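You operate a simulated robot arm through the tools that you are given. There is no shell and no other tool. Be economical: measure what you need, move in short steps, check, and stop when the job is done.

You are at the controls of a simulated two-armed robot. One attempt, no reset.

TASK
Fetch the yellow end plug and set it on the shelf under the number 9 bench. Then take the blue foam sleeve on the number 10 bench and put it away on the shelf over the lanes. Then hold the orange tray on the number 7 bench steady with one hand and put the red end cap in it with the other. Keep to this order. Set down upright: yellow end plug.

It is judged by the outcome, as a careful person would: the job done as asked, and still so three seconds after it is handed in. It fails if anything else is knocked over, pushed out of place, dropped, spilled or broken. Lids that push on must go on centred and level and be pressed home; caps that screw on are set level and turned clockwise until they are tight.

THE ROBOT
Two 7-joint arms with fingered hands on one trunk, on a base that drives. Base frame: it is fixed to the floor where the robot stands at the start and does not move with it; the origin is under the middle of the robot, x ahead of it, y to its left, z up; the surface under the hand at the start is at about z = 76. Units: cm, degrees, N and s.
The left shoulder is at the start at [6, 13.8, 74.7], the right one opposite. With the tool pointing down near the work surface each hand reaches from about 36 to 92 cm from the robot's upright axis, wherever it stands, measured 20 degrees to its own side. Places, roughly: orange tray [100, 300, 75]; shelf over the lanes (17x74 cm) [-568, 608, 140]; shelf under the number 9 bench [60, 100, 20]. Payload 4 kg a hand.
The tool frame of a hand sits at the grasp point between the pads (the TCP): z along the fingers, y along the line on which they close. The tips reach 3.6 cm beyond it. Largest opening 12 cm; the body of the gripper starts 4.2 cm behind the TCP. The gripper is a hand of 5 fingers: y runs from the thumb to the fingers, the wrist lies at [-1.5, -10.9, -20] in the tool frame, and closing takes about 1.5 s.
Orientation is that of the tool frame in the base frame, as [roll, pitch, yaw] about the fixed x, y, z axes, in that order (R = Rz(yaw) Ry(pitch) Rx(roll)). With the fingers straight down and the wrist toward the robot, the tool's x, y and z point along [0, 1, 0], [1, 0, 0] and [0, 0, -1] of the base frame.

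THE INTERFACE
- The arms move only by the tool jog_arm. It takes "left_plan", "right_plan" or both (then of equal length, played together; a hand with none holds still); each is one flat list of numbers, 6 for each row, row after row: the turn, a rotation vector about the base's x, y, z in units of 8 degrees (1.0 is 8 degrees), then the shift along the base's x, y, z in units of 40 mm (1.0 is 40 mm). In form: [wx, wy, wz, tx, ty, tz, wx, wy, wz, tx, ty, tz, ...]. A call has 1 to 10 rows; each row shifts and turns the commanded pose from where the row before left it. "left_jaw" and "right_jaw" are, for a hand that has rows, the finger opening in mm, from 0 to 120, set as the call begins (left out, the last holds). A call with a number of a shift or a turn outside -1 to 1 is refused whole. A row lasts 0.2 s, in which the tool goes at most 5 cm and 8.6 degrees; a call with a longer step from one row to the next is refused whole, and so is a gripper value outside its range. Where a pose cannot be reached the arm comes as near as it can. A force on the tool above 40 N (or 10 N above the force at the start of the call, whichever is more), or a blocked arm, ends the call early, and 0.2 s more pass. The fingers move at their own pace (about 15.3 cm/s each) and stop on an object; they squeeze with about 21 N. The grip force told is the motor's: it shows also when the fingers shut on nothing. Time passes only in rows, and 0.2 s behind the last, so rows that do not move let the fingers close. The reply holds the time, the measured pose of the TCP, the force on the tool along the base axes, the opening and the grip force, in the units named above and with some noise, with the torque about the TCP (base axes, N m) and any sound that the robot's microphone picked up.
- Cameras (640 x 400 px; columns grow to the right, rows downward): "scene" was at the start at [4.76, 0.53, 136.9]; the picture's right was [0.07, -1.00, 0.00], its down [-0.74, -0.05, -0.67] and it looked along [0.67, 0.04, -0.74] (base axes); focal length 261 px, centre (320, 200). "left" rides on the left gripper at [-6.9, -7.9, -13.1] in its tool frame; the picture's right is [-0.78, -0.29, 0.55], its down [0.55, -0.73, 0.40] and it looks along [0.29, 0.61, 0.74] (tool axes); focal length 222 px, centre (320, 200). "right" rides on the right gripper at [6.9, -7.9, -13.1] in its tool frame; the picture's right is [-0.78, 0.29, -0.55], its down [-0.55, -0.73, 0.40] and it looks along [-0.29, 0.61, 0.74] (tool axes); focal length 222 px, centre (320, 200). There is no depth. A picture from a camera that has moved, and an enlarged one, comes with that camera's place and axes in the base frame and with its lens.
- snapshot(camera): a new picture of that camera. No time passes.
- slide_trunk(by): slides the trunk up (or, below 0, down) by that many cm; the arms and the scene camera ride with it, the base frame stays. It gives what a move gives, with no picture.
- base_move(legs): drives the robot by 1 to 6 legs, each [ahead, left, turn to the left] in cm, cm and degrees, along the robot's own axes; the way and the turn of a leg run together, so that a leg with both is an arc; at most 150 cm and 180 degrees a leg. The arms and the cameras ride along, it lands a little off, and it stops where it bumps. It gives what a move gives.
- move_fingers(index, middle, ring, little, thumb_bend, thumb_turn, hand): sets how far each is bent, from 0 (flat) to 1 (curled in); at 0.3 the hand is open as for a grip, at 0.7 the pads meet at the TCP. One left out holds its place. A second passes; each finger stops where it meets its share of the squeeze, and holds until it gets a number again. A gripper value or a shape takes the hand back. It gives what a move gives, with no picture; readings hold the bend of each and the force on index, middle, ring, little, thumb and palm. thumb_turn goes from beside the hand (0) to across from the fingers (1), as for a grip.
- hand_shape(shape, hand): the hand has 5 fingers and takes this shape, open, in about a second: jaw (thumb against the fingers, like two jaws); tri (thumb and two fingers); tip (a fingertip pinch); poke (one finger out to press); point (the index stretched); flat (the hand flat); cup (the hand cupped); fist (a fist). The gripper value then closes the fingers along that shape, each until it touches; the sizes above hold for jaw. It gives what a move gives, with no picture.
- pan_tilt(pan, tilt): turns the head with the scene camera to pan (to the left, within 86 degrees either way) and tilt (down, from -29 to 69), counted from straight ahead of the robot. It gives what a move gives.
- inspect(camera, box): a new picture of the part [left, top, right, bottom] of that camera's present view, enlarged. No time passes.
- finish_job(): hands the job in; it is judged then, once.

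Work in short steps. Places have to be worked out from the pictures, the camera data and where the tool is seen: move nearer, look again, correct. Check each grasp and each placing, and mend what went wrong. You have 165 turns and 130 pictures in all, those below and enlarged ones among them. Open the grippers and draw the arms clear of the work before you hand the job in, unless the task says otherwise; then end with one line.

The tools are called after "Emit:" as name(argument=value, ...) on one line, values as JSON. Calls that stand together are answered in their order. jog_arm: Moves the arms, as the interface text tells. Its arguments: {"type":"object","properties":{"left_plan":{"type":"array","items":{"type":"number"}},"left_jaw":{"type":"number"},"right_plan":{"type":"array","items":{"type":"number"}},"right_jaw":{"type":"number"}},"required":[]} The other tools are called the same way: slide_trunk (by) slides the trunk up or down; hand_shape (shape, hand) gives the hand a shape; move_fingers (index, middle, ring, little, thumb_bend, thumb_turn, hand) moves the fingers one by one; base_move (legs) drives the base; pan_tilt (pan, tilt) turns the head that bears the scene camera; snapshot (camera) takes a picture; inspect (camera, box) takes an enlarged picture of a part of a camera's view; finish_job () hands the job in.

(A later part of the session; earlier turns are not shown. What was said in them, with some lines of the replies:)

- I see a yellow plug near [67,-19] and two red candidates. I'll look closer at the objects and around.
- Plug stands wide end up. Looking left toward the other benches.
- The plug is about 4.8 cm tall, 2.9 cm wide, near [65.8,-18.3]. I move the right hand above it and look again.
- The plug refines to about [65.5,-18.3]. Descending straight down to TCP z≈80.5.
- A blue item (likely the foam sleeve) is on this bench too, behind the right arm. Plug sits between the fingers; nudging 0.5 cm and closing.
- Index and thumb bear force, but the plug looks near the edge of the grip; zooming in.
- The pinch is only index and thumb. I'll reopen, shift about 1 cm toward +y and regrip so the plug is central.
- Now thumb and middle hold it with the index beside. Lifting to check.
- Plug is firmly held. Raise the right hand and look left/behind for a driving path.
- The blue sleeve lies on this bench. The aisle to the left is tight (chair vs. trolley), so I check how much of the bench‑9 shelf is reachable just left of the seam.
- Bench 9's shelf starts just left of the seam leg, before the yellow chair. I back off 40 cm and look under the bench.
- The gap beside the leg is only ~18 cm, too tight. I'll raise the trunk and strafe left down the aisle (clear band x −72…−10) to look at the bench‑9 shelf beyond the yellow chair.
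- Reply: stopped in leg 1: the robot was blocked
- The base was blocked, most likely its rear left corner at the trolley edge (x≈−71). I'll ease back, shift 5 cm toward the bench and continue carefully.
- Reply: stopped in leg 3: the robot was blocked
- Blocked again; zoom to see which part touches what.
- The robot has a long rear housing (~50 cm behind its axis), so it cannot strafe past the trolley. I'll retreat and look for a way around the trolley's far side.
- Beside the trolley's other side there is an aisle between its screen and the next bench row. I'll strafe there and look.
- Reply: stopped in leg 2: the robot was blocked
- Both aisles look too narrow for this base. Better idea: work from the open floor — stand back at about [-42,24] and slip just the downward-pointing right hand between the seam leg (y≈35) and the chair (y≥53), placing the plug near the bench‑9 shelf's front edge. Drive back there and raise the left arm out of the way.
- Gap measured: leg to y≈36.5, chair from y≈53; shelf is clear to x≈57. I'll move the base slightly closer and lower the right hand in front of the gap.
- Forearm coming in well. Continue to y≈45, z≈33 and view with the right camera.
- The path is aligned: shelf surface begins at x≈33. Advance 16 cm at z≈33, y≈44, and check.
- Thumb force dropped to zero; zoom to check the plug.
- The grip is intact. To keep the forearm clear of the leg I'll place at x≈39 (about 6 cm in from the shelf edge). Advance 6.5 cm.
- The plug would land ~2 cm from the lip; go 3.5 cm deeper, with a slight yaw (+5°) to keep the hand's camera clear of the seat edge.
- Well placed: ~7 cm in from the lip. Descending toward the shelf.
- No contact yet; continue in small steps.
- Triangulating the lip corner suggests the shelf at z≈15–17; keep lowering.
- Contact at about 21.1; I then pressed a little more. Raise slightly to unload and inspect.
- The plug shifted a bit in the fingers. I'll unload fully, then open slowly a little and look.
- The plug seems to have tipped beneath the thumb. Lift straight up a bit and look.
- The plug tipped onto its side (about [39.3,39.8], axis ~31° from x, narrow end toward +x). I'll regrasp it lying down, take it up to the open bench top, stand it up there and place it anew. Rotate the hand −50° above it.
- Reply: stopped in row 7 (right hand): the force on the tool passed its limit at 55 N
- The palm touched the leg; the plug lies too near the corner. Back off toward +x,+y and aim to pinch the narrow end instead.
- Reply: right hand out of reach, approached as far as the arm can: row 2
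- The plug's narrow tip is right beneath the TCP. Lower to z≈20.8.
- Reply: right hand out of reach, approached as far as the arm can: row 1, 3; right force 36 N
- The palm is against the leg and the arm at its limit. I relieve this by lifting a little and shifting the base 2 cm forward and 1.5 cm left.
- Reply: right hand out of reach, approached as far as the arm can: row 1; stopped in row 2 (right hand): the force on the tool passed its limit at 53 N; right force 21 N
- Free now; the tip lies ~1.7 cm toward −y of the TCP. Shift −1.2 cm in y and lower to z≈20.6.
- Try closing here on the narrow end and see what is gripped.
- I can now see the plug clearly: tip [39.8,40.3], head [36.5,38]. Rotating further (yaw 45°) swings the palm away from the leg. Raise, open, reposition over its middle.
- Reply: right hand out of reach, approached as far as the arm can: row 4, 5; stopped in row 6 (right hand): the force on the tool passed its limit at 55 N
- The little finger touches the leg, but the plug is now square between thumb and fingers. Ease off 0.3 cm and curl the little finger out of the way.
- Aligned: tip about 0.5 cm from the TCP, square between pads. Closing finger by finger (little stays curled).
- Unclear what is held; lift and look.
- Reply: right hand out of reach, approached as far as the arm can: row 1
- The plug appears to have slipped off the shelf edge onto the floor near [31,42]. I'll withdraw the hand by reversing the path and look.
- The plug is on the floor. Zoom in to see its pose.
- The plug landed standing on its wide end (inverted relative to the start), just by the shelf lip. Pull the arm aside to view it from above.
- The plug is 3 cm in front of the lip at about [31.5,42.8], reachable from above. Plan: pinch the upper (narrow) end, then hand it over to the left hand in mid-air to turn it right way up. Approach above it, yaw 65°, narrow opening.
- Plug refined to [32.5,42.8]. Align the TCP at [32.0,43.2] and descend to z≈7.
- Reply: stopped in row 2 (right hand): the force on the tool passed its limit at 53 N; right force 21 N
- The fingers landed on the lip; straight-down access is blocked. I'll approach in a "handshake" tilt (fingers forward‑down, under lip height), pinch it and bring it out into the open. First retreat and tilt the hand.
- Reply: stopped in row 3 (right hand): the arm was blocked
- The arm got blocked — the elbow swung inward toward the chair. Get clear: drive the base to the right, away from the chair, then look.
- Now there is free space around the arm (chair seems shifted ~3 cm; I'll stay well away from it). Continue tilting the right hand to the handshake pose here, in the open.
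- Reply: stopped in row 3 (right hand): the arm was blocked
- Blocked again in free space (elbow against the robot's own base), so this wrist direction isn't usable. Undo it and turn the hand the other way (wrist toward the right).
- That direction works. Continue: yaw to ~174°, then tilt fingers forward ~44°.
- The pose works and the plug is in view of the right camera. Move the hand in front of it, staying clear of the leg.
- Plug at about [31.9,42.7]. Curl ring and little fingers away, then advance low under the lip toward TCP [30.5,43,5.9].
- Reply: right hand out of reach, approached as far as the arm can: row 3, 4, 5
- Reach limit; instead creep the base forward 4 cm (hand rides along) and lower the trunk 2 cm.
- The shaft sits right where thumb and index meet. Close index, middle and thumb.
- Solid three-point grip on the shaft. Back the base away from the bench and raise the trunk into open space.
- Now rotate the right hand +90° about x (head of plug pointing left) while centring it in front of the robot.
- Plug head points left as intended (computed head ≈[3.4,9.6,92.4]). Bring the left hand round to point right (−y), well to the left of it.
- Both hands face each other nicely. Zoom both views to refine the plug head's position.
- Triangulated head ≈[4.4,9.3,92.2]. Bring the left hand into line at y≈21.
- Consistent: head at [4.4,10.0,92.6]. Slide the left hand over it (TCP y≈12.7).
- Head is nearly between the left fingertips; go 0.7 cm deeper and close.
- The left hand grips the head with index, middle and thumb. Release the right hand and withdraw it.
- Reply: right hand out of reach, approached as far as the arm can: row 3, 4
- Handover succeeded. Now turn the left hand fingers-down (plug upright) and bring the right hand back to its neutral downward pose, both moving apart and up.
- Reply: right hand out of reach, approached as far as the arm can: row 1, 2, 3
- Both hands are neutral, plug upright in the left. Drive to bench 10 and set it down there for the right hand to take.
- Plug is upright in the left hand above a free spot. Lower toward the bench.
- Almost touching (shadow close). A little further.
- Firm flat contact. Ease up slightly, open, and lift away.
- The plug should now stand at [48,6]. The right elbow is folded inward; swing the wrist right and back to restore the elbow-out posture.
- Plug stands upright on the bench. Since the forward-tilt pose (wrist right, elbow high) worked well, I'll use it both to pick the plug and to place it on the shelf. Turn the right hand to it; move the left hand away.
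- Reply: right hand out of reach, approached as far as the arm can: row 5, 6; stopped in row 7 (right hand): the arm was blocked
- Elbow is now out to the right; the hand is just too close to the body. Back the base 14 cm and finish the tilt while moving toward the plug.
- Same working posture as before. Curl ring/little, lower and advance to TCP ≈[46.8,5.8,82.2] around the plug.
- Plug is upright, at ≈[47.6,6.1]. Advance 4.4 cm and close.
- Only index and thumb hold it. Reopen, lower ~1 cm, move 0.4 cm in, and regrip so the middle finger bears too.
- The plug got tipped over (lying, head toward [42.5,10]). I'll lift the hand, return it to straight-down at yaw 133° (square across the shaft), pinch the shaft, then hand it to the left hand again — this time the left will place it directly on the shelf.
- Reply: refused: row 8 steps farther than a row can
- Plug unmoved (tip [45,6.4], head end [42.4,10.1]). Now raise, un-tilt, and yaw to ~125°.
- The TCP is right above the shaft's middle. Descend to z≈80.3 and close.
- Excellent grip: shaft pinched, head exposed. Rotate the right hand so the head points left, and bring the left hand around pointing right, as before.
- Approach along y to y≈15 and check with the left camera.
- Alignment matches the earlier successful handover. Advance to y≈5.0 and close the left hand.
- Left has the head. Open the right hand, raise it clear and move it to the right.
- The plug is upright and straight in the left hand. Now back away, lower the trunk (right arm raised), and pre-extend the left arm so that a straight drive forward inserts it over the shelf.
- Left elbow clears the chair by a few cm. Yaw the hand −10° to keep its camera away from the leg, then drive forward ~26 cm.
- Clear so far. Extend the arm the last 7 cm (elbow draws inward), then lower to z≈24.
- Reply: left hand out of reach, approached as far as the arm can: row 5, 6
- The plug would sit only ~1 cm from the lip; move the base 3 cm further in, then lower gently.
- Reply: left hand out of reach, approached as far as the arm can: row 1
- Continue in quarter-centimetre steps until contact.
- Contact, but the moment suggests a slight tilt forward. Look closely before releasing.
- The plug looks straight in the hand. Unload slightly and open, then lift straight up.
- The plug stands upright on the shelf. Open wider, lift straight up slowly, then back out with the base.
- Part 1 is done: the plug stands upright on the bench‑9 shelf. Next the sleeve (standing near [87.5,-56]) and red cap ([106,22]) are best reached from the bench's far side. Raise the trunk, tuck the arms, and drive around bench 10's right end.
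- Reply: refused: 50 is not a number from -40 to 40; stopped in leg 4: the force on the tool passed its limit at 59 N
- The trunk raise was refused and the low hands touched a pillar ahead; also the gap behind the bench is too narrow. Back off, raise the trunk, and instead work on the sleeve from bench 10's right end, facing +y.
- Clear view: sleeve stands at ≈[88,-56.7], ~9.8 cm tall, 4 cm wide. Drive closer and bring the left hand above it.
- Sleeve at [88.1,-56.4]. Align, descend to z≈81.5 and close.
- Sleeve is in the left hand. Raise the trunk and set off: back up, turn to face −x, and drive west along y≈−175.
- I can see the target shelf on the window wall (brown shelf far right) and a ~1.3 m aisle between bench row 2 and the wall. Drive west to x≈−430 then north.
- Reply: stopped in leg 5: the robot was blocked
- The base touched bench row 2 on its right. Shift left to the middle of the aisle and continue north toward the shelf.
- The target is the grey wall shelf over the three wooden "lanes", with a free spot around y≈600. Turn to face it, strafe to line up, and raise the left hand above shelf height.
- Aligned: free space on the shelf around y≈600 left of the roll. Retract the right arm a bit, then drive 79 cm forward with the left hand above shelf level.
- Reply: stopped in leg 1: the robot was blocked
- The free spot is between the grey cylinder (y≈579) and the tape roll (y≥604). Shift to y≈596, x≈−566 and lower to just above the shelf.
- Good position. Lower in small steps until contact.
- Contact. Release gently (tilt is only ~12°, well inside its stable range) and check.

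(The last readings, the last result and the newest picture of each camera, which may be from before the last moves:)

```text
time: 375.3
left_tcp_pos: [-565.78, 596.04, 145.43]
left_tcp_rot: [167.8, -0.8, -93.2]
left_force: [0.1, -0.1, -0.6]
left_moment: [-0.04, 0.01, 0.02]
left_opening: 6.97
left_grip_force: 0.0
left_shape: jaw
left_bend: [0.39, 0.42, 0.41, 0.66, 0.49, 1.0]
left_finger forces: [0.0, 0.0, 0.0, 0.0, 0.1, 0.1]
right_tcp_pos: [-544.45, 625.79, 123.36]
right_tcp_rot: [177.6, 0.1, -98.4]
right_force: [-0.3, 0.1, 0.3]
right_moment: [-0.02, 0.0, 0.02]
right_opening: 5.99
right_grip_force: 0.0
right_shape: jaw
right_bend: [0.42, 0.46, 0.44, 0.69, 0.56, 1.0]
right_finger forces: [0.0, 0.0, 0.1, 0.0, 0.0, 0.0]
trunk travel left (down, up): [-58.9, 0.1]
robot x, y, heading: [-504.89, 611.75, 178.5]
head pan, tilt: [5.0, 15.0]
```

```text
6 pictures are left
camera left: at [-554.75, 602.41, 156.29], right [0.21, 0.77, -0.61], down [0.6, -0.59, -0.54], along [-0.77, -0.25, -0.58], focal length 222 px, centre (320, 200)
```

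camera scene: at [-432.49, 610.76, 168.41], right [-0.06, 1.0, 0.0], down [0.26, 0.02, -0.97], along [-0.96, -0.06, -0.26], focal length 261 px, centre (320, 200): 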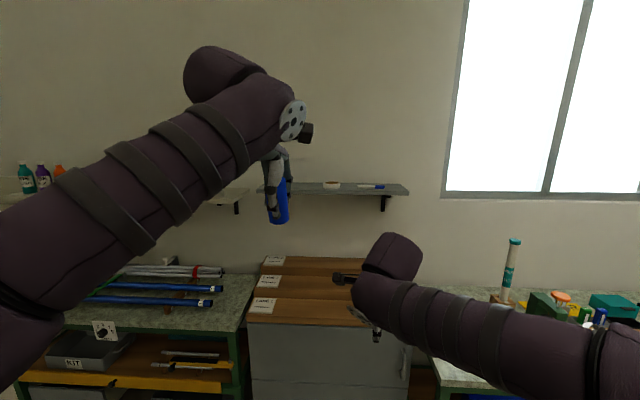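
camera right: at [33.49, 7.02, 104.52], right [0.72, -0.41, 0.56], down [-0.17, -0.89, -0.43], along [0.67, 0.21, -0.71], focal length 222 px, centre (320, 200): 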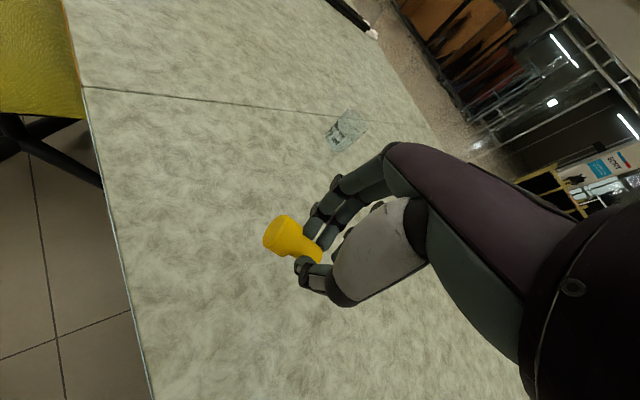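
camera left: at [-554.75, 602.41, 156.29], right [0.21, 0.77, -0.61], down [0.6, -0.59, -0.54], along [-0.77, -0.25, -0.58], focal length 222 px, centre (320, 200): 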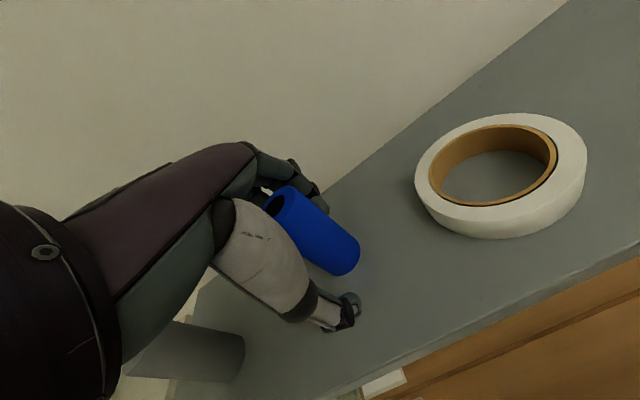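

The sleeve stands on the shelf. Open wider and withdraw upward along the hand axis, then verify.

Emit:
jog_arm(left_plan=[0, 0, 0, 0, 0, 0, 0, 0, 0, 0, 0, 0, 0, 0, 0, 0.04, 0, 0.3, 0, 0, 0, 0.1, 0, 0.5, 0, 0, 0, 0.12, 0, 0.6, 0, 0, 0, 0.12, 0, 0.6, 0, 0, 0, 0.2, 0, 0.6, 0, 0, 0, 0.5, 0, 0.4], left_jaw=90)

Emit:
base_move(legs=[[-40, 0, 0]])

Emit:
snapshot(camera="scene")

```text
time: 377.1
left_tcp_pos: [-561.32, 595.97, 157.39]
left_tcp_rot: [167.6, -0.8, -93.2]
left_force: [0.4, -0.3, 0.6]
left_moment: [0.0, 0.02, 0.05]
left_opening: 9.0
left_grip_force: 0.0
left_shape: jaw
left_bend: [0.34, 0.37, 0.35, 0.56, 0.4, 0.99]
left_finger forces: [0.0, 0.0, 0.0, 0.1, 0.0, 0.0]
right_tcp_pos: [-544.34, 625.7, 123.37]
right_tcp_rot: [177.8, 0.2, -98.3]
right_force: [-0.1, 0.7, 0.1]
right_moment: [0.01, 0.03, 0.02]
right_opening: 6.02
right_grip_force: 0.1
right_shape: jaw
right_bend: [0.42, 0.46, 0.44, 0.69, 0.56, 1.0]
right_finger forces: [0.0, 0.0, 0.1, 0.0, 0.1, 0.0]
trunk travel left (down, up): [-58.9, 0.1]
robot x, y, heading: [-504.45, 612.51, 178.4]
head pan, tilt: [5.0, 15.0]
```

```text
time: 379.7
left_tcp_pos: [-520.09, 594.67, 157.35]
left_tcp_rot: [167.6, -0.8, -93.0]
left_force: [-0.9, 0.4, -0.2]
left_moment: [0.05, 0.06, -0.01]
left_opening: 8.98
left_grip_force: 0.2
left_shape: jaw
left_bend: [0.34, 0.37, 0.35, 0.56, 0.4, 0.99]
left_finger forces: [0.0, 0.0, 0.0, 0.0, 0.0, 0.0]
right_tcp_pos: [-503.14, 624.52, 123.36]
right_tcp_rot: [177.7, 0.1, -98.3]
right_force: [0.4, 0.8, -0.1]
right_moment: [0.02, 0.02, 0.01]
right_opening: 5.99
right_grip_force: 0.1
right_shape: jaw
right_bend: [0.42, 0.46, 0.44, 0.69, 0.56, 1.0]
right_finger forces: [0.0, 0.1, 0.0, 0.0, 0.0, 0.0]
trunk travel left (down, up): [-58.9, 0.1]
robot x, y, heading: [-463.75, 611.09, 178.6]
head pan, tilt: [5.0, 15.0]
```

```text
5 pictures are left
camera scene: at [-469.71, 610.32, 168.41], right [-0.06, 1.0, 0.0], down [0.26, 0.02, -0.97], along [-0.96, -0.06, -0.26], focal length 261 px, centre (320, 200)
```

scene: 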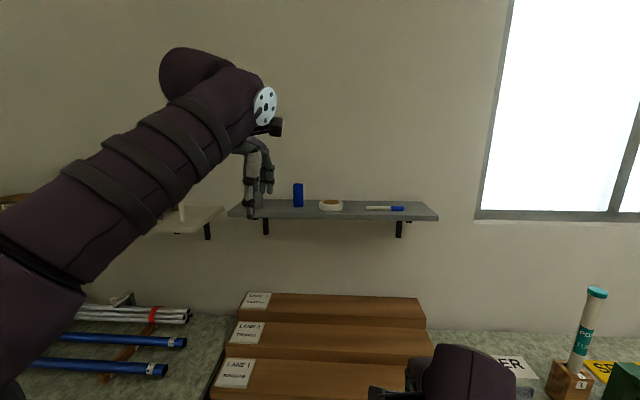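

Part 2 is done: the sleeve stands on the shelf over the lanes. For part 3 the cap and tray are best reached from the far (east) side of the main bench row; turn to look for a way around the north end.

Emit:
base_move(legs=[[-30, 0, 0], [0, 0, -138]])

Emit:
pan_tilt(pan=0, tilt=14)

Emit:
snapshot(camera="scene")

```text
time: 387.4
left_tcp_pos: [-402.85, 660.74, 157.39]
left_tcp_rot: [167.6, -0.8, 130.2]
left_force: [0.5, 0.5, -0.8]
left_moment: [-0.01, 0.03, 0.01]
left_opening: 8.99
left_grip_force: 0.1
left_shape: jaw
left_bend: [0.34, 0.37, 0.35, 0.56, 0.4, 0.99]
left_finger forces: [0.0, 0.0, 0.0, 0.0, 0.1, 0.0]
right_tcp_pos: [-394.75, 627.39, 123.25]
right_tcp_rot: [177.6, 0.1, 125.0]
right_force: [0.0, -0.6, 0.8]
right_moment: [-0.01, 0.0, 0.03]
right_opening: 5.99
right_grip_force: 0.1
right_shape: jaw
right_bend: [0.42, 0.46, 0.44, 0.69, 0.56, 1.0]
right_finger forces: [0.1, 0.0, 0.0, 0.0, 0.0, 0.0]
trunk travel left (down, up): [-58.9, 0.1]
robot x, y, heading: [-432.66, 609.95, 41.7]
head pan, tilt: [5.0, 15.0]
```

```text
time: 388.0
left_tcp_pos: [-402.73, 660.66, 157.37]
left_tcp_rot: [167.7, -0.8, 130.1]
left_force: [-0.3, -0.1, -0.4]
left_moment: [-0.04, 0.01, 0.0]
left_opening: 8.98
left_grip_force: 0.0
left_shape: jaw
left_bend: [0.34, 0.37, 0.35, 0.56, 0.4, 0.99]
left_finger forces: [0.0, 0.0, 0.0, 0.0, 0.0, 0.1]
right_tcp_pos: [-394.67, 627.4, 123.4]
right_tcp_rot: [177.7, 0.1, 124.9]
right_force: [0.4, 0.3, -0.6]
right_moment: [-0.02, 0.0, -0.01]
right_opening: 5.98
right_grip_force: 0.1
right_shape: jaw
right_bend: [0.42, 0.46, 0.44, 0.69, 0.56, 1.0]
right_finger forces: [0.0, 0.0, 0.0, 0.1, 0.0, 0.0]
trunk travel left (down, up): [-58.9, 0.1]
robot x, y, heading: [-432.86, 610.21, 41.9]
head pan, tilt: [0.0, 14.0]
```

```text
4 pictures are left
camera scene: at [-428.36, 614.31, 168.57], right [0.67, -0.75, 0.0], down [-0.18, -0.16, -0.97], along [0.72, 0.65, -0.24], focal length 261 px, centre (320, 200)
```

scene: 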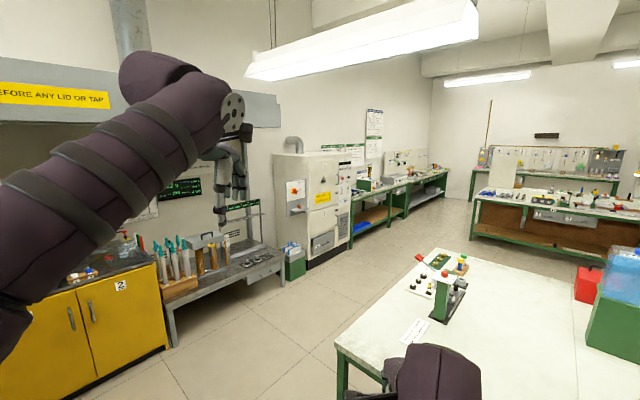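

There is a corridor north of table row 2 (y≈680–825) leading east. Drive along y≈747 toward the east side of the main row.

Emit:
base_move(legs=[[0, 0, -42], [0, 137, 0], [150, 0, 0], [150, 0, 0], [150, 0, 0]])

Emit:
base_move(legs=[[150, 0, 0], [65, 0, 0]])

```text
time: 417.7
left_tcp_pos: [68.17, 773.67, 157.27]
left_tcp_rot: [167.7, -0.8, 90.8]
left_force: [0.4, -0.6, -0.4]
left_moment: [0.02, 0.02, 0.01]
left_opening: 8.98
left_grip_force: 0.1
left_shape: jaw
left_bend: [0.33, 0.37, 0.35, 0.56, 0.4, 0.99]
left_finger forces: [0.0, 0.0, 0.1, 0.0, 0.0, 0.1]
right_tcp_pos: [53.27, 742.77, 123.41]
right_tcp_rot: [177.7, 0.1, 85.5]
right_force: [0.1, -0.3, -0.8]
right_moment: [0.02, 0.02, 0.0]
right_opening: 5.98
right_grip_force: 0.0
right_shape: jaw
right_bend: [0.42, 0.46, 0.44, 0.69, 0.56, 1.0]
right_finger forces: [0.1, 0.1, 0.0, 0.1, 0.0, 0.0]
trunk travel left (down, up): [-58.9, 0.1]
robot x, y, heading: [12.58, 753.69, 2.5]
head pan, tilt: [0.0, 14.0]
```

```text
time: 428.4
left_tcp_pos: [281.7, 790.35, 157.33]
left_tcp_rot: [167.7, -0.8, 92.9]
left_force: [-0.4, -0.4, 1.0]
left_moment: [0.01, 0.01, 0.01]
left_opening: 8.96
left_grip_force: 0.1
left_shape: jaw
left_bend: [0.33, 0.37, 0.35, 0.56, 0.4, 0.99]
left_finger forces: [0.1, 0.0, 0.0, 0.1, 0.0, 0.0]
right_tcp_pos: [268.02, 758.83, 123.33]
right_tcp_rot: [177.6, 0.0, 87.9]
right_force: [-0.3, -0.2, 0.3]
right_moment: [-0.01, 0.01, -0.02]
right_opening: 5.97
right_grip_force: 0.0
right_shape: jaw
right_bend: [0.42, 0.46, 0.44, 0.69, 0.56, 1.0]
right_finger forces: [0.1, 0.0, 0.0, 0.1, 0.0, 0.0]
trunk travel left (down, up): [-58.9, 0.1]
robot x, y, heading: [227.06, 768.22, 4.8]
head pan, tilt: [0.0, 14.0]
```

Reached [227,768] freely. Turn south and drive down the east side of the bench row.

Emit:
base_move(legs=[[0, 0, -94.8], [150, 0, 0], [150, 0, 0], [150, 0, 0]])

Emit:
base_move(legs=[[150, 0, 0], [130, 0, 0]])

```text
time: 453.6
left_tcp_pos: [247.14, 266.6, 157.33]
left_tcp_rot: [167.6, -0.8, -1.4]
left_force: [0.2, -0.1, 0.0]
left_moment: [0.02, -0.03, 0.0]
left_opening: 8.99
left_grip_force: 0.0
left_shape: jaw
left_bend: [0.33, 0.37, 0.35, 0.56, 0.4, 0.99]
left_finger forces: [0.0, 0.1, 0.0, 0.1, 0.1, 0.0]
right_tcp_pos: [216.81, 282.75, 123.34]
right_tcp_rot: [177.7, 0.1, -6.7]
right_force: [-0.6, 1.0, 0.6]
right_moment: [-0.04, -0.01, 0.01]
right_opening: 6.0
right_grip_force: 0.1
right_shape: jaw
right_bend: [0.42, 0.46, 0.44, 0.69, 0.56, 1.0]
right_finger forces: [0.0, 0.1, 0.1, 0.1, 0.0, 0.0]
trunk travel left (down, up): [-58.9, 0.1]
robot x, y, heading: [229.28, 322.94, -89.8]
head pan, tilt: [0.0, 14.0]
```

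```text
time: 466.9
left_tcp_pos: [251.01, -7.57, 157.23]
left_tcp_rot: [167.7, -0.7, -0.6]
left_force: [0.0, 0.6, -0.2]
left_moment: [-0.03, -0.02, 0.0]
left_opening: 9.01
left_grip_force: 0.1
left_shape: jaw
left_bend: [0.33, 0.37, 0.35, 0.56, 0.4, 0.99]
left_finger forces: [0.1, 0.1, 0.0, 0.1, 0.0, 0.0]
right_tcp_pos: [220.43, 7.97, 123.34]
right_tcp_rot: [177.7, 0.1, -5.6]
right_force: [0.5, -0.4, -0.6]
right_moment: [0.02, -0.01, -0.05]
right_opening: 6.0
right_grip_force: 0.1
right_shape: jaw
right_bend: [0.42, 0.46, 0.44, 0.69, 0.56, 1.0]
right_finger forces: [0.0, 0.0, 0.1, 0.0, 0.0, 0.0]
trunk travel left (down, up): [-58.9, 0.1]
robot x, y, heading: [232.32, 47.99, -88.8]
head pan, tilt: [0.0, 14.0]
```

Excellent. Turn to face the bench (west), come up to it opposite the red cap, and lower the trunk.

Emit:
base_move(legs=[[0, 0, -91.2], [50, 11, 0]])

Emit:
slide_trunk(by=-24)

Emit:
jog_arm(left_plan=[0, -0.5, 0, -0.4, 0, -0.8, 0, -0.5, 0, -0.4, 0, -0.8, 0, -0.5, 0, -0.4, 0, -0.8, 0, 0, 0, -0.4, 0, -0.8, 0, 0, 0, -0.4, 0, -0.8, 0, 0, 0, -0.4, 0, -0.8, 0, 0, 0, -0.4, 0, -0.8, 0, 0, 0, -0.4, 0, -0.8, 0, 0, 0, 0, 0, -0.8, 0, 0, 0, 0, 0, 0])

Emit:
snapshot(camera="left")

```text
time: 473.8
left_tcp_pos: [126.97, 20.23, 157.37]
left_tcp_rot: [167.7, -0.8, -91.9]
left_force: [0.2, -0.3, 0.2]
left_moment: [0.02, -0.01, 0.01]
left_opening: 8.98
left_grip_force: 0.0
left_shape: jaw
left_bend: [0.33, 0.37, 0.35, 0.56, 0.4, 0.99]
left_finger forces: [0.0, 0.0, 0.1, 0.0, 0.1, 0.1]
right_tcp_pos: [143.24, 50.42, 123.32]
right_tcp_rot: [177.8, 0.0, -97.2]
right_force: [0.0, -0.8, 0.3]
right_moment: [-0.03, 0.01, 0.01]
right_opening: 5.97
right_grip_force: 0.1
right_shape: jaw
right_bend: [0.42, 0.46, 0.44, 0.69, 0.56, 1.0]
right_finger forces: [0.0, 0.0, 0.0, 0.0, 0.0, 0.1]
trunk travel left (down, up): [-58.9, 0.1]
robot x, y, heading: [183.28, 37.5, 179.8]
head pan, tilt: [0.0, 14.0]
```

```text
time: 476.3
left_tcp_pos: [127.01, 20.25, 133.32]
left_tcp_rot: [167.6, -0.8, -91.9]
left_force: [-0.4, -0.3, 0.7]
left_moment: [-0.03, -0.01, -0.01]
left_opening: 8.95
left_grip_force: 0.1
left_shape: jaw
left_bend: [0.33, 0.37, 0.35, 0.56, 0.4, 0.99]
left_finger forces: [0.1, 0.0, 0.0, 0.0, 0.0, 0.0]
right_tcp_pos: [143.25, 50.39, 99.41]
right_tcp_rot: [177.6, 0.1, -97.1]
right_force: [0.3, 0.3, 0.6]
right_moment: [-0.02, 0.03, 0.05]
right_opening: 5.99
right_grip_force: 0.1
right_shape: jaw
right_bend: [0.42, 0.46, 0.44, 0.69, 0.56, 1.0]
right_finger forces: [0.0, 0.0, 0.1, 0.1, 0.0, 0.0]
trunk travel left (down, up): [-34.9, 24.1]
robot x, y, heading: [183.28, 37.76, 179.5]
head pan, tilt: [0.0, 14.0]
```

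```text
time: 478.5
left_tcp_pos: [114.01, 20.18, 104.26]
left_tcp_rot: [179.6, -0.4, -91.9]
left_force: [-0.5, 0.3, 0.3]
left_moment: [0.0, -0.01, 0.01]
left_opening: 8.98
left_grip_force: 0.0
left_shape: jaw
left_bend: [0.33, 0.37, 0.35, 0.56, 0.4, 0.99]
left_finger forces: [0.0, 0.0, 0.0, 0.1, 0.1, 0.1]
right_tcp_pos: [143.27, 50.45, 99.39]
right_tcp_rot: [177.7, 0.1, -97.2]
right_force: [0.5, 0.4, -0.6]
right_moment: [0.01, -0.01, -0.03]
right_opening: 5.98
right_grip_force: 0.0
right_shape: jaw
right_bend: [0.42, 0.46, 0.44, 0.69, 0.56, 1.0]
right_finger forces: [0.1, 0.0, 0.0, 0.0, 0.1, 0.0]
trunk travel left (down, up): [-34.9, 24.1]
robot x, y, heading: [183.14, 37.46, 179.7]
head pan, tilt: [0.0, 14.0]
```

```text
3 pictures are left
camera left: at [122.39, 26.88, 117.22], right [0.31, 0.77, -0.55], down [0.71, -0.58, -0.4], along [-0.63, -0.27, -0.73], focal length 222 px, centre (320, 200)
```

left: 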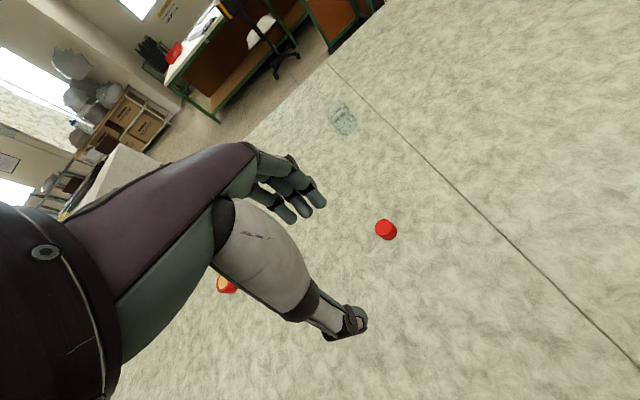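

Cap at ≈[104.2,21.6]. Move above, descend to z≈80.2, close and lift; judge by finger forces.

Emit:
jog_arm(left_plan=[0, 0, 0, -0.82, 0.16, -0.5, 0, 0, 0, -0.82, 0.16, -0.5, 0, 0, 0, -0.81, 0.16, -0.5, 0, 0, 0, 0, 0, -0.9, 0, 0, 0, 0, 0, -0.9, 0, 0, 0, 0, 0, -0.9, 0, 0, 0, 0, 0, -0.9, 0, 0, 0, 0, 0, -0.9, 0, 0, 0, 0, 0, 0])

Emit:
jog_arm(left_plan=[0, 0, 0, 0, 0, 0, 0, 0, 0, 0, 0, 0, 0, 0, 0, 0, 0, 0, 0, 0, 0, 0, 0, 0, 0, 0, 0, 0, 0, 0, 0, 0, 0, 0, 0, 0], left_jaw=0)

```text
time: 480.5
left_tcp_pos: [104.37, 22.54, 80.43]
left_tcp_rot: [179.6, -0.4, -92.2]
left_force: [0.4, -0.6, 0.0]
left_moment: [0.0, -0.04, 0.01]
left_opening: 9.0
left_grip_force: 0.2
left_shape: jaw
left_bend: [0.33, 0.37, 0.35, 0.56, 0.4, 0.99]
left_finger forces: [0.0, 0.0, 0.1, 0.0, 0.0, 0.1]
right_tcp_pos: [143.3, 50.39, 99.26]
right_tcp_rot: [177.6, 0.1, -97.2]
right_force: [1.1, 0.3, 0.2]
right_moment: [0.02, 0.03, -0.02]
right_opening: 6.0
right_grip_force: 0.1
right_shape: jaw
right_bend: [0.42, 0.46, 0.44, 0.69, 0.56, 1.0]
right_finger forces: [0.1, 0.1, 0.1, 0.0, 0.0, 0.0]
trunk travel left (down, up): [-34.9, 24.1]
robot x, y, heading: [183.46, 37.85, 179.6]
head pan, tilt: [0.0, 14.0]
```

```text
time: 481.9
left_tcp_pos: [104.31, 22.56, 80.43]
left_tcp_rot: [179.6, -0.5, -92.1]
left_force: [0.4, 0.2, 0.0]
left_moment: [0.01, 0.04, 0.01]
left_opening: 2.54
left_grip_force: 21.2
left_shape: jaw
left_bend: [0.57, 0.58, 0.64, 0.71, 0.7, 1.0]
left_finger forces: [10.9, 7.1, 0.0, 0.0, 18.0, 0.0]
right_tcp_pos: [143.27, 50.42, 99.31]
right_tcp_rot: [177.6, 0.0, -97.1]
right_force: [-0.1, 0.8, 0.1]
right_moment: [-0.03, -0.01, 0.01]
right_opening: 6.02
right_grip_force: 0.0
right_shape: jaw
right_bend: [0.42, 0.46, 0.44, 0.69, 0.56, 1.0]
right_finger forces: [0.0, 0.0, 0.0, 0.0, 0.1, 0.0]
trunk travel left (down, up): [-34.9, 24.1]
robot x, y, heading: [183.27, 38.03, 179.8]
head pan, tilt: [0.0, 14.0]
```

Cap is firmly gripped. Lift, back off, and strafe north to the tray at bench 7.

Emit:
jog_arm(left_plan=[0, 0, 0, 0, 0, 0.5, 0, 0, 0, 0, 0, 0.9, 0, 0, 0, 0, 0, 0.9, 0, 0, 0, 0.3, 0, 0.9, 0, 0, 0, 0.5, 0, 0.9, 0, 0, 0, 0.5, 0, 0.9, 0, 0, 0, 0.5, 0, 0.9, 0, 0, 0, 0.5, 0, 0.5])

Emit:
base_move(legs=[[-30, 0, 0], [0, -131, 0], [0, -131, 0], [20, 0, 0]])

Emit:
pan_tilt(pan=0, tilt=42)

Emit:
snapshot(camera="scene")

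```text
time: 483.7
left_tcp_pos: [113.55, 22.12, 105.98]
left_tcp_rot: [179.7, -0.4, -92.1]
left_force: [-0.2, 0.1, 0.9]
left_moment: [0.02, 0.03, -0.02]
left_opening: 2.5
left_grip_force: 21.0
left_shape: jaw
left_bend: [0.57, 0.58, 0.64, 0.71, 0.7, 1.0]
left_finger forces: [10.9, 7.2, 0.0, 0.0, 17.9, 0.1]
right_tcp_pos: [143.12, 50.33, 99.39]
right_tcp_rot: [177.6, 0.2, -97.1]
right_force: [0.2, 0.0, 0.6]
right_moment: [0.01, -0.02, -0.01]
right_opening: 6.03
right_grip_force: 0.0
right_shape: jaw
right_bend: [0.42, 0.46, 0.44, 0.69, 0.56, 1.0]
right_finger forces: [0.0, 0.0, 0.0, 0.0, 0.1, 0.1]
trunk travel left (down, up): [-34.9, 24.1]
robot x, y, heading: [183.45, 37.77, 179.5]
head pan, tilt: [0.0, 14.0]
```

```text
time: 499.2
left_tcp_pos: [126.02, 284.61, 105.92]
left_tcp_rot: [179.7, -0.4, -91.1]
left_force: [-0.2, -0.6, -0.9]
left_moment: [-0.01, 0.0, 0.0]
left_opening: 2.54
left_grip_force: 20.6
left_shape: jaw
left_bend: [0.57, 0.58, 0.64, 0.71, 0.7, 1.0]
left_finger forces: [11.0, 7.2, 0.0, 0.0, 17.8, 0.1]
right_tcp_pos: [155.41, 313.36, 99.29]
right_tcp_rot: [177.7, 0.1, -96.3]
right_force: [-0.6, -0.1, 0.1]
right_moment: [0.01, -0.01, 0.03]
right_opening: 5.99
right_grip_force: 0.0
right_shape: jaw
right_bend: [0.42, 0.46, 0.44, 0.69, 0.56, 1.0]
right_finger forces: [0.1, 0.0, 0.0, 0.0, 0.0, 0.0]
trunk travel left (down, up): [-34.9, 24.1]
robot x, y, heading: [195.64, 301.35, -179.6]
head pan, tilt: [0.0, 14.0]
```

```text
time: 500.2
left_tcp_pos: [126.13, 284.66, 105.76]
left_tcp_rot: [179.6, -0.3, -91.2]
left_force: [0.8, 0.2, 0.2]
left_moment: [0.01, -0.02, -0.01]
left_opening: 2.53
left_grip_force: 21.0
left_shape: jaw
left_bend: [0.57, 0.58, 0.64, 0.71, 0.7, 1.0]
left_finger forces: [11.0, 7.1, 0.1, 0.1, 17.8, 0.0]
right_tcp_pos: [155.42, 313.34, 99.42]
right_tcp_rot: [177.6, 0.1, -96.2]
right_force: [-0.6, 0.5, -0.9]
right_moment: [-0.04, 0.01, -0.01]
right_opening: 5.99
right_grip_force: 0.1
right_shape: jaw
right_bend: [0.42, 0.46, 0.44, 0.69, 0.56, 1.0]
right_finger forces: [0.1, 0.0, 0.0, 0.0, 0.1, 0.0]
trunk travel left (down, up): [-34.9, 24.1]
robot x, y, heading: [195.62, 301.35, -179.5]
head pan, tilt: [0.0, 42.0]
```

```text
2 pictures are left
camera scene: at [190.22, 301.16, 140.17], right [-0.01, 1.0, 0.0], down [0.67, 0.01, -0.74], along [-0.74, -0.01, -0.67], focal length 261 px, centre (320, 200)
```

scene: 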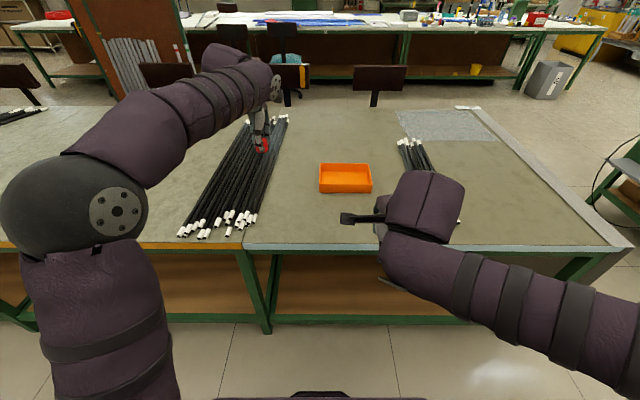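

Tray seen: about x 102–114, y 300–319.5, rim z≈81. Plan: right hand pinches its right-hand end wall (wrist outward), left sets the cap in. Move in 20 cm and turn the right hand +86° above the wall.

Emit:
base_move(legs=[[20, 0, 0]])

Emit:
jog_arm(right_plan=[0, 0, 0.95, -0.6, 0.1, 0, 0, 0, 0.95, -0.6, 0.1, 0, 0, 0, 0.95, -0.6, 0.1, 0, 0, 0, 0.95, -0.6, 0.1, 0, 0, 0, 0.95, -0.6, 0.1, 0, 0, 0, 0.95, -0.6, 0.1, 0, 0, 0, 0.95, -0.6, 0.1, 0, 0, 0, 0.95, -0.6, 0.2, 0, 0, 0, 0.95, -0.6, 0.3, 0, 0, 0, 0.95, -0.6, 0.3, 0], right_jaw=60)

Emit:
jog_arm(right_plan=[0, 0, 0.95, 0, 0, -0.5, 0, 0, 0.3, 0, 0, -0.5, 0, 0, 0, 0, 0, 0])

Emit:
snapshot(camera="right")

```text
time: 501.8
left_tcp_pos: [105.61, 284.37, 105.88]
left_tcp_rot: [179.7, -0.4, -91.1]
left_force: [-0.2, 0.7, 0.1]
left_moment: [0.0, -0.04, 0.02]
left_opening: 2.51
left_grip_force: 20.7
left_shape: jaw
left_bend: [0.57, 0.58, 0.64, 0.71, 0.7, 1.0]
left_finger forces: [10.9, 7.2, 0.0, 0.1, 18.0, 0.0]
right_tcp_pos: [135.12, 313.02, 99.33]
right_tcp_rot: [177.7, 0.2, -96.1]
right_force: [0.1, 0.0, 0.3]
right_moment: [0.0, -0.02, 0.01]
right_opening: 6.0
right_grip_force: 0.0
right_shape: jaw
right_bend: [0.42, 0.46, 0.44, 0.69, 0.56, 1.0]
right_finger forces: [0.1, 0.0, 0.1, 0.0, 0.0, 0.1]
trunk travel left (down, up): [-34.9, 24.1]
robot x, y, heading: [175.3, 301.06, -179.1]
head pan, tilt: [0.0, 42.0]
```

```text
time: 504.0
left_tcp_pos: [105.81, 284.39, 105.9]
left_tcp_rot: [179.7, -0.4, -91.1]
left_force: [-0.2, -0.6, -0.3]
left_moment: [0.05, -0.01, 0.0]
left_opening: 2.55
left_grip_force: 21.2
left_shape: jaw
left_bend: [0.57, 0.58, 0.64, 0.71, 0.7, 1.0]
left_finger forces: [10.9, 7.2, 0.1, 0.1, 17.9, 0.0]
right_tcp_pos: [111.01, 319.08, 99.25]
right_tcp_rot: [177.6, 0.1, -20.0]
right_force: [-0.1, -0.3, 0.9]
right_moment: [0.04, 0.0, 0.01]
right_opening: 5.98
right_grip_force: 0.1
right_shape: jaw
right_bend: [0.42, 0.46, 0.44, 0.69, 0.56, 1.0]
right_finger forces: [0.0, 0.1, 0.0, 0.0, 0.1, 0.0]
trunk travel left (down, up): [-34.9, 24.1]
robot x, y, heading: [175.08, 300.99, -179.3]
head pan, tilt: [0.0, 42.0]
```

```text
time: 504.8
left_tcp_pos: [105.67, 284.21, 105.85]
left_tcp_rot: [179.7, -0.4, -91.2]
left_force: [0.0, -0.2, 0.3]
left_moment: [-0.01, -0.01, 0.04]
left_opening: 2.52
left_grip_force: 21.0
left_shape: jaw
left_bend: [0.57, 0.58, 0.64, 0.71, 0.7, 1.0]
left_finger forces: [10.8, 7.3, 0.0, 0.1, 17.9, 0.0]
right_tcp_pos: [111.25, 318.91, 95.33]
right_tcp_rot: [177.7, 0.1, -10.0]
right_force: [-0.4, -0.4, -0.3]
right_moment: [0.0, 0.02, 0.0]
right_opening: 5.98
right_grip_force: 0.0
right_shape: jaw
right_bend: [0.42, 0.46, 0.44, 0.69, 0.56, 1.0]
right_finger forces: [0.0, 0.0, 0.0, 0.0, 0.0, 0.0]
trunk travel left (down, up): [-34.9, 24.1]
robot x, y, heading: [175.03, 301.3, -179.2]
head pan, tilt: [0.0, 42.0]
```

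```text
1 pictures are left
camera right: at [119.56, 325.96, 108.15], right [-0.82, -0.13, 0.56], down [-0.42, 0.8, -0.43], along [-0.4, -0.58, -0.71], focal length 222 px, centre (320, 200)
```

right: 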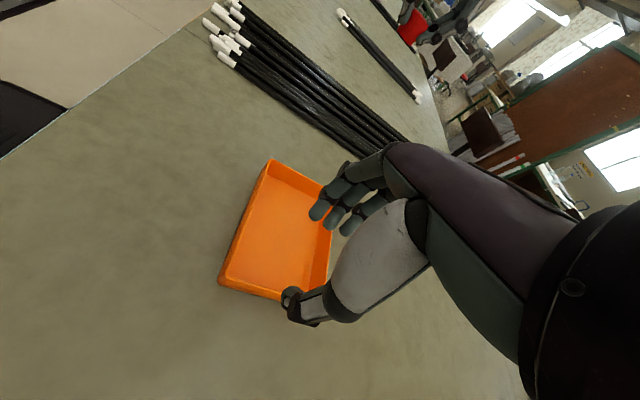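

The tray is clearly seen: end wall at y≈320, x 102.5–114.5. Lower the right hand astride that wall and close to hold it steady.

Emit:
jog_arm(right_plan=[0, 0, 0, -0.5, 0.22, -0.5, 0, 0, 0, 0, 0, -0.9, 0, 0, 0, 0, 0, -0.9, 0, 0, 0, 0, 0, -0.9, 0, 0, 0, 0, 0, -0.3, 0, 0, 0, 0, 0, 0])

Emit:
jog_arm(right_plan=[0, 0, 0, 0, 0, 0, 0, 0, 0, 0, 0, 0, 0, 0, 0, 0, 0, 0, 0, 0, 0, 0, 0, 0, 0, 0, 0, 0, 0, 0], right_jaw=0)

```text
time: 506.2
left_tcp_pos: [105.74, 284.27, 105.89]
left_tcp_rot: [179.7, -0.4, -91.0]
left_force: [1.0, 0.1, 0.0]
left_moment: [0.0, 0.02, 0.0]
left_opening: 2.53
left_grip_force: 21.1
left_shape: jaw
left_bend: [0.57, 0.58, 0.64, 0.71, 0.7, 1.0]
left_finger forces: [10.9, 7.1, 0.0, 0.1, 17.9, 0.0]
right_tcp_pos: [108.97, 319.85, 81.26]
right_tcp_rot: [177.7, 0.1, -10.1]
right_force: [-0.7, 0.7, 0.8]
right_moment: [0.01, -0.02, -0.01]
right_opening: 6.02
right_grip_force: 0.1
right_shape: jaw
right_bend: [0.42, 0.46, 0.44, 0.69, 0.56, 1.0]
right_finger forces: [0.0, 0.0, 0.0, 0.0, 0.0, 0.0]
trunk travel left (down, up): [-34.9, 24.1]
robot x, y, heading: [175.28, 300.91, -179.2]
head pan, tilt: [0.0, 42.0]
```

```text
time: 507.4
left_tcp_pos: [105.69, 284.19, 105.96]
left_tcp_rot: [179.7, -0.4, -91.1]
left_force: [-0.7, -0.5, 0.6]
left_moment: [0.02, -0.02, -0.03]
left_opening: 2.54
left_grip_force: 21.0
left_shape: jaw
left_bend: [0.57, 0.58, 0.64, 0.71, 0.7, 1.0]
left_finger forces: [11.0, 7.2, 0.1, 0.0, 18.0, 0.0]
right_tcp_pos: [108.86, 320.02, 81.22]
right_tcp_rot: [177.6, 0.1, -10.0]
right_force: [-0.6, 0.2, 0.4]
right_moment: [0.03, -0.03, 0.1]
right_opening: 0.02
right_grip_force: 20.8
right_shape: jaw
right_bend: [0.7, 0.7, 0.68, 0.7, 0.7, 1.0]
right_finger forces: [11.1, 4.8, 1.9, 0.8, 18.4, 0.1]
trunk travel left (down, up): [-34.9, 24.1]
robot x, y, heading: [175.3, 301.15, -179.1]
head pan, tilt: [0.0, 42.0]
```

All right-hand fingers bear on the wall — the tray is held. Now bring the cap over the tray with the left hand and lower.

Emit:
jog_arm(left_plan=[0, 0, 0, 0.1, 0.9, 0, 0, 0, 0, 0.1, 0.9, 0, 0, 0, 0, 0.1, 0.9, 0, 0, 0, 0, 0.1, 0.9, 0, 0, 0, 0, 0.1, 0.9, 0, 0, 0, 0, 0.1, 0.9, 0, 0, 0, 0, 0.1, 0.35, 0, 0, 0, 0, 0, 0, 0])

Emit:
jog_arm(left_plan=[0, 0, 0, 0, 0, -0.8, 0, 0, 0, 0, 0, -0.8, 0, 0, 0, 0, 0, -0.8, 0, 0, 0, 0, 0, -0.8, 0, 0, 0, 0, 0, -0.8, 0, 0, 0, 0, 0, -0.8, 0, 0, 0, 0, 0, -0.8, 0, 0, 0, 0, 0, -0.4, 0, 0, 0, 0, 0, 0])

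```text
time: 509.2
left_tcp_pos: [108.89, 307.25, 105.98]
left_tcp_rot: [179.7, -0.5, -91.0]
left_force: [0.3, 0.1, -0.2]
left_moment: [0.02, -0.01, 0.02]
left_opening: 2.52
left_grip_force: 21.0
left_shape: jaw
left_bend: [0.57, 0.58, 0.64, 0.71, 0.7, 1.0]
left_finger forces: [10.9, 7.2, 0.0, 0.1, 18.0, 0.0]
right_tcp_pos: [108.87, 320.03, 81.32]
right_tcp_rot: [177.8, 0.0, -10.2]
right_force: [-0.1, -0.4, -0.2]
right_moment: [0.04, -0.02, 0.07]
right_opening: 0.01
right_grip_force: 20.5
right_shape: jaw
right_bend: [0.7, 0.7, 0.69, 0.7, 0.7, 1.0]
right_finger forces: [11.5, 4.5, 1.9, 0.9, 18.6, 0.1]
trunk travel left (down, up): [-34.9, 24.1]
robot x, y, heading: [175.43, 300.96, -179.3]
head pan, tilt: [0.0, 42.0]
```

```text
time: 511.2
left_tcp_pos: [108.41, 307.16, 81.96]
left_tcp_rot: [179.7, -0.4, -91.0]
left_force: [-1.0, -0.4, -0.1]
left_moment: [0.0, -0.01, 0.03]
left_opening: 2.51
left_grip_force: 21.4
left_shape: jaw
left_bend: [0.57, 0.58, 0.64, 0.71, 0.7, 1.0]
left_finger forces: [10.7, 7.6, 0.0, 0.0, 17.9, 0.0]
right_tcp_pos: [108.94, 320.05, 81.19]
right_tcp_rot: [177.7, 0.1, -10.1]
right_force: [-0.2, -0.3, 0.8]
right_moment: [0.03, -0.02, 0.09]
right_opening: 0.0
right_grip_force: 21.0
right_shape: jaw
right_bend: [0.7, 0.7, 0.69, 0.7, 0.7, 1.0]
right_finger forces: [11.6, 4.4, 2.1, 0.8, 18.7, 0.0]
trunk travel left (down, up): [-34.9, 24.1]
robot x, y, heading: [175.32, 301.17, -179.1]
head pan, tilt: [0.0, 42.0]
```

No contact yet; lower in small steps to touch the tray floor.

Emit:
jog_arm(left_plan=[0, 0, 0, 0, 0, -0.07, 0, 0, 0, 0, 0, 0])

Emit:
jog_arm(left_plan=[0, 0, 0, 0, 0, -0.07, 0, 0, 0, 0, 0, 0])

Emit:
jog_arm(left_plan=[0, 0, 0, 0, 0, -0.06, 0, 0, 0, 0, 0, 0])

```text
time: 511.8
left_tcp_pos: [108.43, 307.12, 81.7]
left_tcp_rot: [179.6, -0.4, -91.0]
left_force: [0.0, 0.6, 0.0]
left_moment: [-0.01, -0.02, -0.01]
left_opening: 2.55
left_grip_force: 21.3
left_shape: jaw
left_bend: [0.57, 0.58, 0.64, 0.71, 0.7, 1.0]
left_finger forces: [10.8, 7.5, 0.1, 0.0, 17.8, 0.0]
right_tcp_pos: [108.72, 320.02, 81.32]
right_tcp_rot: [177.7, 0.1, -10.1]
right_force: [0.4, 0.2, 1.1]
right_moment: [0.04, -0.03, 0.06]
right_opening: 0.03
right_grip_force: 21.2
right_shape: jaw
right_bend: [0.7, 0.7, 0.69, 0.7, 0.7, 1.0]
right_finger forces: [11.5, 4.4, 2.1, 0.8, 18.7, 0.0]
trunk travel left (down, up): [-34.9, 24.1]
robot x, y, heading: [174.74, 300.71, -179.4]
head pan, tilt: [0.0, 42.0]
```

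```text
time: 512.4
left_tcp_pos: [108.62, 307.18, 81.33]
left_tcp_rot: [179.8, -0.4, -91.1]
left_force: [0.0, 0.4, 0.0]
left_moment: [0.01, 0.01, 0.0]
left_opening: 2.5
left_grip_force: 21.0
left_shape: jaw
left_bend: [0.57, 0.58, 0.64, 0.71, 0.7, 1.0]
left_finger forces: [10.7, 7.6, 0.1, 0.0, 17.9, 0.0]
right_tcp_pos: [108.9, 320.02, 81.29]
right_tcp_rot: [177.7, 0.1, -10.2]
right_force: [0.1, 0.0, -0.1]
right_moment: [0.0, -0.03, 0.0]
right_opening: 0.0
right_grip_force: 20.6
right_shape: jaw
right_bend: [0.7, 0.7, 0.69, 0.7, 0.7, 1.0]
right_finger forces: [11.6, 4.3, 2.0, 0.8, 18.7, 0.0]
trunk travel left (down, up): [-34.9, 24.1]
robot x, y, heading: [175.49, 301.05, -179.3]
head pan, tilt: [0.0, 42.0]
```

```text
time: 513.0
left_tcp_pos: [108.62, 307.14, 81.15]
left_tcp_rot: [179.8, -0.4, -91.1]
left_force: [-0.6, -0.2, -0.2]
left_moment: [-0.02, 0.01, 0.04]
left_opening: 2.51
left_grip_force: 20.7
left_shape: jaw
left_bend: [0.57, 0.58, 0.64, 0.71, 0.7, 1.0]
left_finger forces: [10.8, 7.4, 0.0, 0.0, 17.8, 0.0]
right_tcp_pos: [108.86, 320.0, 81.37]
right_tcp_rot: [177.7, 0.1, -10.2]
right_force: [0.3, 0.6, -0.5]
right_moment: [0.0, -0.03, 0.07]
right_opening: 0.0
right_grip_force: 20.6
right_shape: jaw
right_bend: [0.7, 0.7, 0.69, 0.7, 0.7, 1.0]
right_finger forces: [11.6, 4.3, 2.1, 0.7, 18.7, 0.1]
trunk travel left (down, up): [-34.9, 24.1]
robot x, y, heading: [175.19, 301.24, -179.2]
head pan, tilt: [0.0, 42.0]
```

Emit:
jog_arm(left_plan=[0, 0, 0, 0, 0, -0.06, 0, 0, 0, 0, 0, 0])

Emit:
jog_arm(left_plan=[0, 0, 0, 0, 0, -0.05, 0, 0, 0, 0, 0, 0])

```text
time: 513.6
left_tcp_pos: [108.55, 307.23, 80.93]
left_tcp_rot: [179.6, -0.4, -91.1]
left_force: [0.3, -0.2, 0.1]
left_moment: [-0.03, -0.02, 0.0]
left_opening: 2.52
left_grip_force: 21.0
left_shape: jaw
left_bend: [0.57, 0.58, 0.64, 0.71, 0.7, 1.0]
left_finger forces: [10.8, 7.5, 0.0, 0.0, 17.8, 0.0]
right_tcp_pos: [108.73, 319.95, 81.31]
right_tcp_rot: [177.8, 0.1, -10.1]
right_force: [0.1, -0.2, 0.8]
right_moment: [0.02, -0.01, 0.1]
right_opening: 0.0
right_grip_force: 20.6
right_shape: jaw
right_bend: [0.7, 0.7, 0.69, 0.7, 0.7, 1.0]
right_finger forces: [11.7, 4.3, 2.0, 0.8, 18.7, 0.0]
trunk travel left (down, up): [-34.9, 24.1]
robot x, y, heading: [175.55, 300.74, -179.3]
head pan, tilt: [0.0, 42.0]
```

```text
time: 514.2
left_tcp_pos: [108.5, 307.24, 80.7]
left_tcp_rot: [179.6, -0.2, -91.1]
left_force: [0.9, -0.4, 3.8]
left_moment: [-0.06, 0.03, 0.0]
left_opening: 2.53
left_grip_force: 20.6
left_shape: jaw
left_bend: [0.57, 0.58, 0.64, 0.71, 0.7, 1.0]
left_finger forces: [10.3, 7.6, 0.0, 0.0, 18.4, 0.0]
right_tcp_pos: [108.88, 320.0, 81.23]
right_tcp_rot: [177.7, 0.1, -10.0]
right_force: [-0.5, 0.0, -0.9]
right_moment: [0.0, 0.03, 0.05]
right_opening: 0.01
right_grip_force: 21.2
right_shape: jaw
right_bend: [0.7, 0.7, 0.69, 0.7, 0.7, 1.0]
right_finger forces: [11.3, 4.2, 2.0, 0.8, 18.6, 0.0]
trunk travel left (down, up): [-34.9, 24.1]
robot x, y, heading: [175.31, 300.75, -179.6]
head pan, tilt: [0.0, 42.0]
```

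Contact with the tray floor. Open the left hand moderately, lift straight out, then release and withdraw the right hand.

Emit:
jog_arm(left_plan=[0, 0, 0, 0, 0, 0, 0, 0, 0, 0, 0, 0, 0, 0, 0, 0, 0, 0, 0, 0, 0, 0, 0, 0.3, 0, 0, 0, 0, 0, 0.6, 0, 0, 0, 0, 0, 0.9, 0, 0, 0, 0, 0, 0.9, 0, 0, 0, 0, 0, 0.9, 0, 0, 0, 0, 0, 0.9], left_jaw=48)

Emit:
jog_arm(right_plan=[0, 0, 0, 0, 0, 0, 0, 0, 0, 0, 0, 0, 0, 0, 0, 0, 0, 0, 0, 0, 0, 0, 0, 0.3, 0, 0, 0, 0, 0, 0.7, 0, 0, 0, 0, 0, 0.9, 0, 0, 0, 0, 0, 0.9, 0, 0, 0, 0, 0, 0.9, 0, 0, 0, 0, 0, 0.6], right_jaw=50)

Emit:
base_move(legs=[[-25, 0, 0]])

Emit:
inspect(camera="scene", box=[220, 60, 460, 240])

```text
time: 516.2
left_tcp_pos: [108.4, 307.43, 98.79]
left_tcp_rot: [179.7, -0.4, -91.1]
left_force: [0.7, -0.2, 0.7]
left_moment: [-0.02, 0.02, 0.03]
left_opening: 4.78
left_grip_force: 0.1
left_shape: jaw
left_bend: [0.46, 0.5, 0.49, 0.7, 0.65, 1.0]
left_finger forces: [0.0, 0.0, 0.0, 0.1, 0.1, 0.1]
right_tcp_pos: [108.87, 319.99, 81.32]
right_tcp_rot: [177.8, 0.1, -10.0]
right_force: [0.5, -0.2, 0.1]
right_moment: [-0.01, -0.03, 0.06]
right_opening: 0.0
right_grip_force: 21.2
right_shape: jaw
right_bend: [0.7, 0.7, 0.7, 0.7, 0.7, 1.0]
right_finger forces: [11.9, 4.2, 2.0, 0.7, 18.9, 0.0]
trunk travel left (down, up): [-34.9, 24.1]
robot x, y, heading: [175.12, 301.35, -178.9]
head pan, tilt: [0.0, 42.0]
```

```text
time: 518.2
left_tcp_pos: [108.4, 307.45, 98.7]
left_tcp_rot: [179.7, -0.4, -91.1]
left_force: [0.2, -0.2, 0.5]
left_moment: [0.0, 0.0, -0.03]
left_opening: 4.78
left_grip_force: 0.1
left_shape: jaw
left_bend: [0.46, 0.5, 0.49, 0.7, 0.65, 1.0]
left_finger forces: [0.0, 0.1, 0.0, 0.1, 0.0, 0.0]
right_tcp_pos: [108.92, 320.03, 98.75]
right_tcp_rot: [177.7, 0.1, -10.1]
right_force: [0.5, 0.9, 0.9]
right_moment: [-0.03, 0.01, 0.02]
right_opening: 4.97
right_grip_force: 0.1
right_shape: jaw
right_bend: [0.46, 0.49, 0.48, 0.7, 0.64, 1.0]
right_finger forces: [0.0, 0.0, 0.1, 0.0, 0.0, 0.0]
trunk travel left (down, up): [-34.9, 24.1]
robot x, y, heading: [175.08, 301.01, -179.2]
head pan, tilt: [0.0, 42.0]
```

```text
time: 520.0
left_tcp_pos: [133.14, 307.72, 98.58]
left_tcp_rot: [179.5, -0.3, -90.9]
left_force: [0.2, 0.5, 1.1]
left_moment: [-0.02, 0.01, -0.02]
left_opening: 4.8
left_grip_force: 0.0
left_shape: jaw
left_bend: [0.46, 0.5, 0.49, 0.7, 0.65, 1.0]
left_finger forces: [0.0, 0.1, 0.1, 0.0, 0.0, 0.0]
right_tcp_pos: [133.71, 320.15, 98.71]
right_tcp_rot: [177.8, 0.1, -10.0]
right_force: [0.1, 0.5, -0.2]
right_moment: [0.01, 0.02, -0.02]
right_opening: 4.96
right_grip_force: 0.1
right_shape: jaw
right_bend: [0.46, 0.49, 0.48, 0.7, 0.64, 1.0]
right_finger forces: [0.0, 0.0, 0.0, 0.0, 0.1, 0.0]
trunk travel left (down, up): [-34.9, 24.1]
robot x, y, heading: [200.01, 301.69, -179.1]
head pan, tilt: [0.0, 42.0]
```

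```text
2.22 times, centred on (340, 150) of scene
camera zoom: at [194.6, 301.24, 140.17], right [-0.01, 1.0, 0.0], down [0.67, 0.01, -0.74], along [-0.74, -0.01, -0.67], focal length 580 px, centre (276, 311)
```

zoom: 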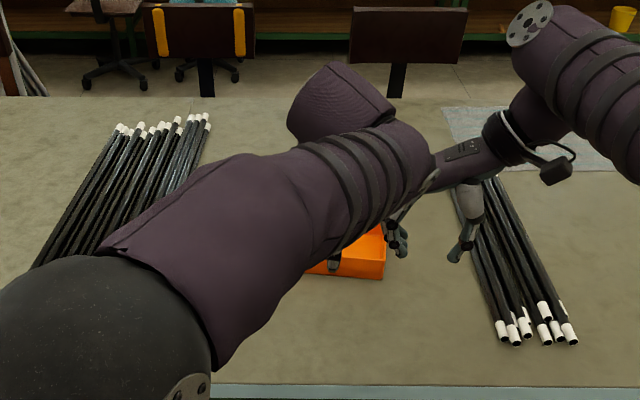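

The tray is in place, the left fingers are empty after releasing the cap on the tray floor. Back the arms fully clear and hand in.

Emit:
base_move(legs=[[-25, 0, 0]])

Emit:
finish_job()

```text
time: 521.8
left_tcp_pos: [158.34, 308.0, 98.69]
left_tcp_rot: [179.6, -0.3, -90.9]
left_force: [-0.2, -0.5, 1.1]
left_moment: [-0.03, 0.01, -0.01]
left_opening: 4.79
left_grip_force: 0.0
left_shape: jaw
left_bend: [0.46, 0.5, 0.49, 0.7, 0.65, 1.0]
left_finger forces: [0.1, 0.1, 0.0, 0.0, 0.0, 0.0]
right_tcp_pos: [158.77, 320.46, 98.65]
right_tcp_rot: [177.7, 0.2, -10.0]
right_force: [-0.1, -0.4, 0.5]
right_moment: [-0.01, 0.02, 0.02]
right_opening: 4.96
right_grip_force: 0.1
right_shape: jaw
right_bend: [0.46, 0.49, 0.48, 0.7, 0.64, 1.0]
right_finger forces: [0.0, 0.0, 0.0, 0.0, 0.0, 0.1]
trunk travel left (down, up): [-34.9, 24.1]
robot x, y, heading: [225.15, 301.29, -178.9]
head pan, tilt: [0.0, 42.0]
```

```text
The job is handed in.
```

I finished all three placings in order and handed the job in, but not cleanly: the plug fell to the floor once and tipped over on bench 10 before ending upright on the number 9 shelf; the yellow chair appears to have been pushed about 3 cm; the hands and base bumped a pillar and some furniture; and the sleeve stands on the lanes shelf, while the red cap's place in the tray was judged by touch only, as my arm hid it in the last picture.
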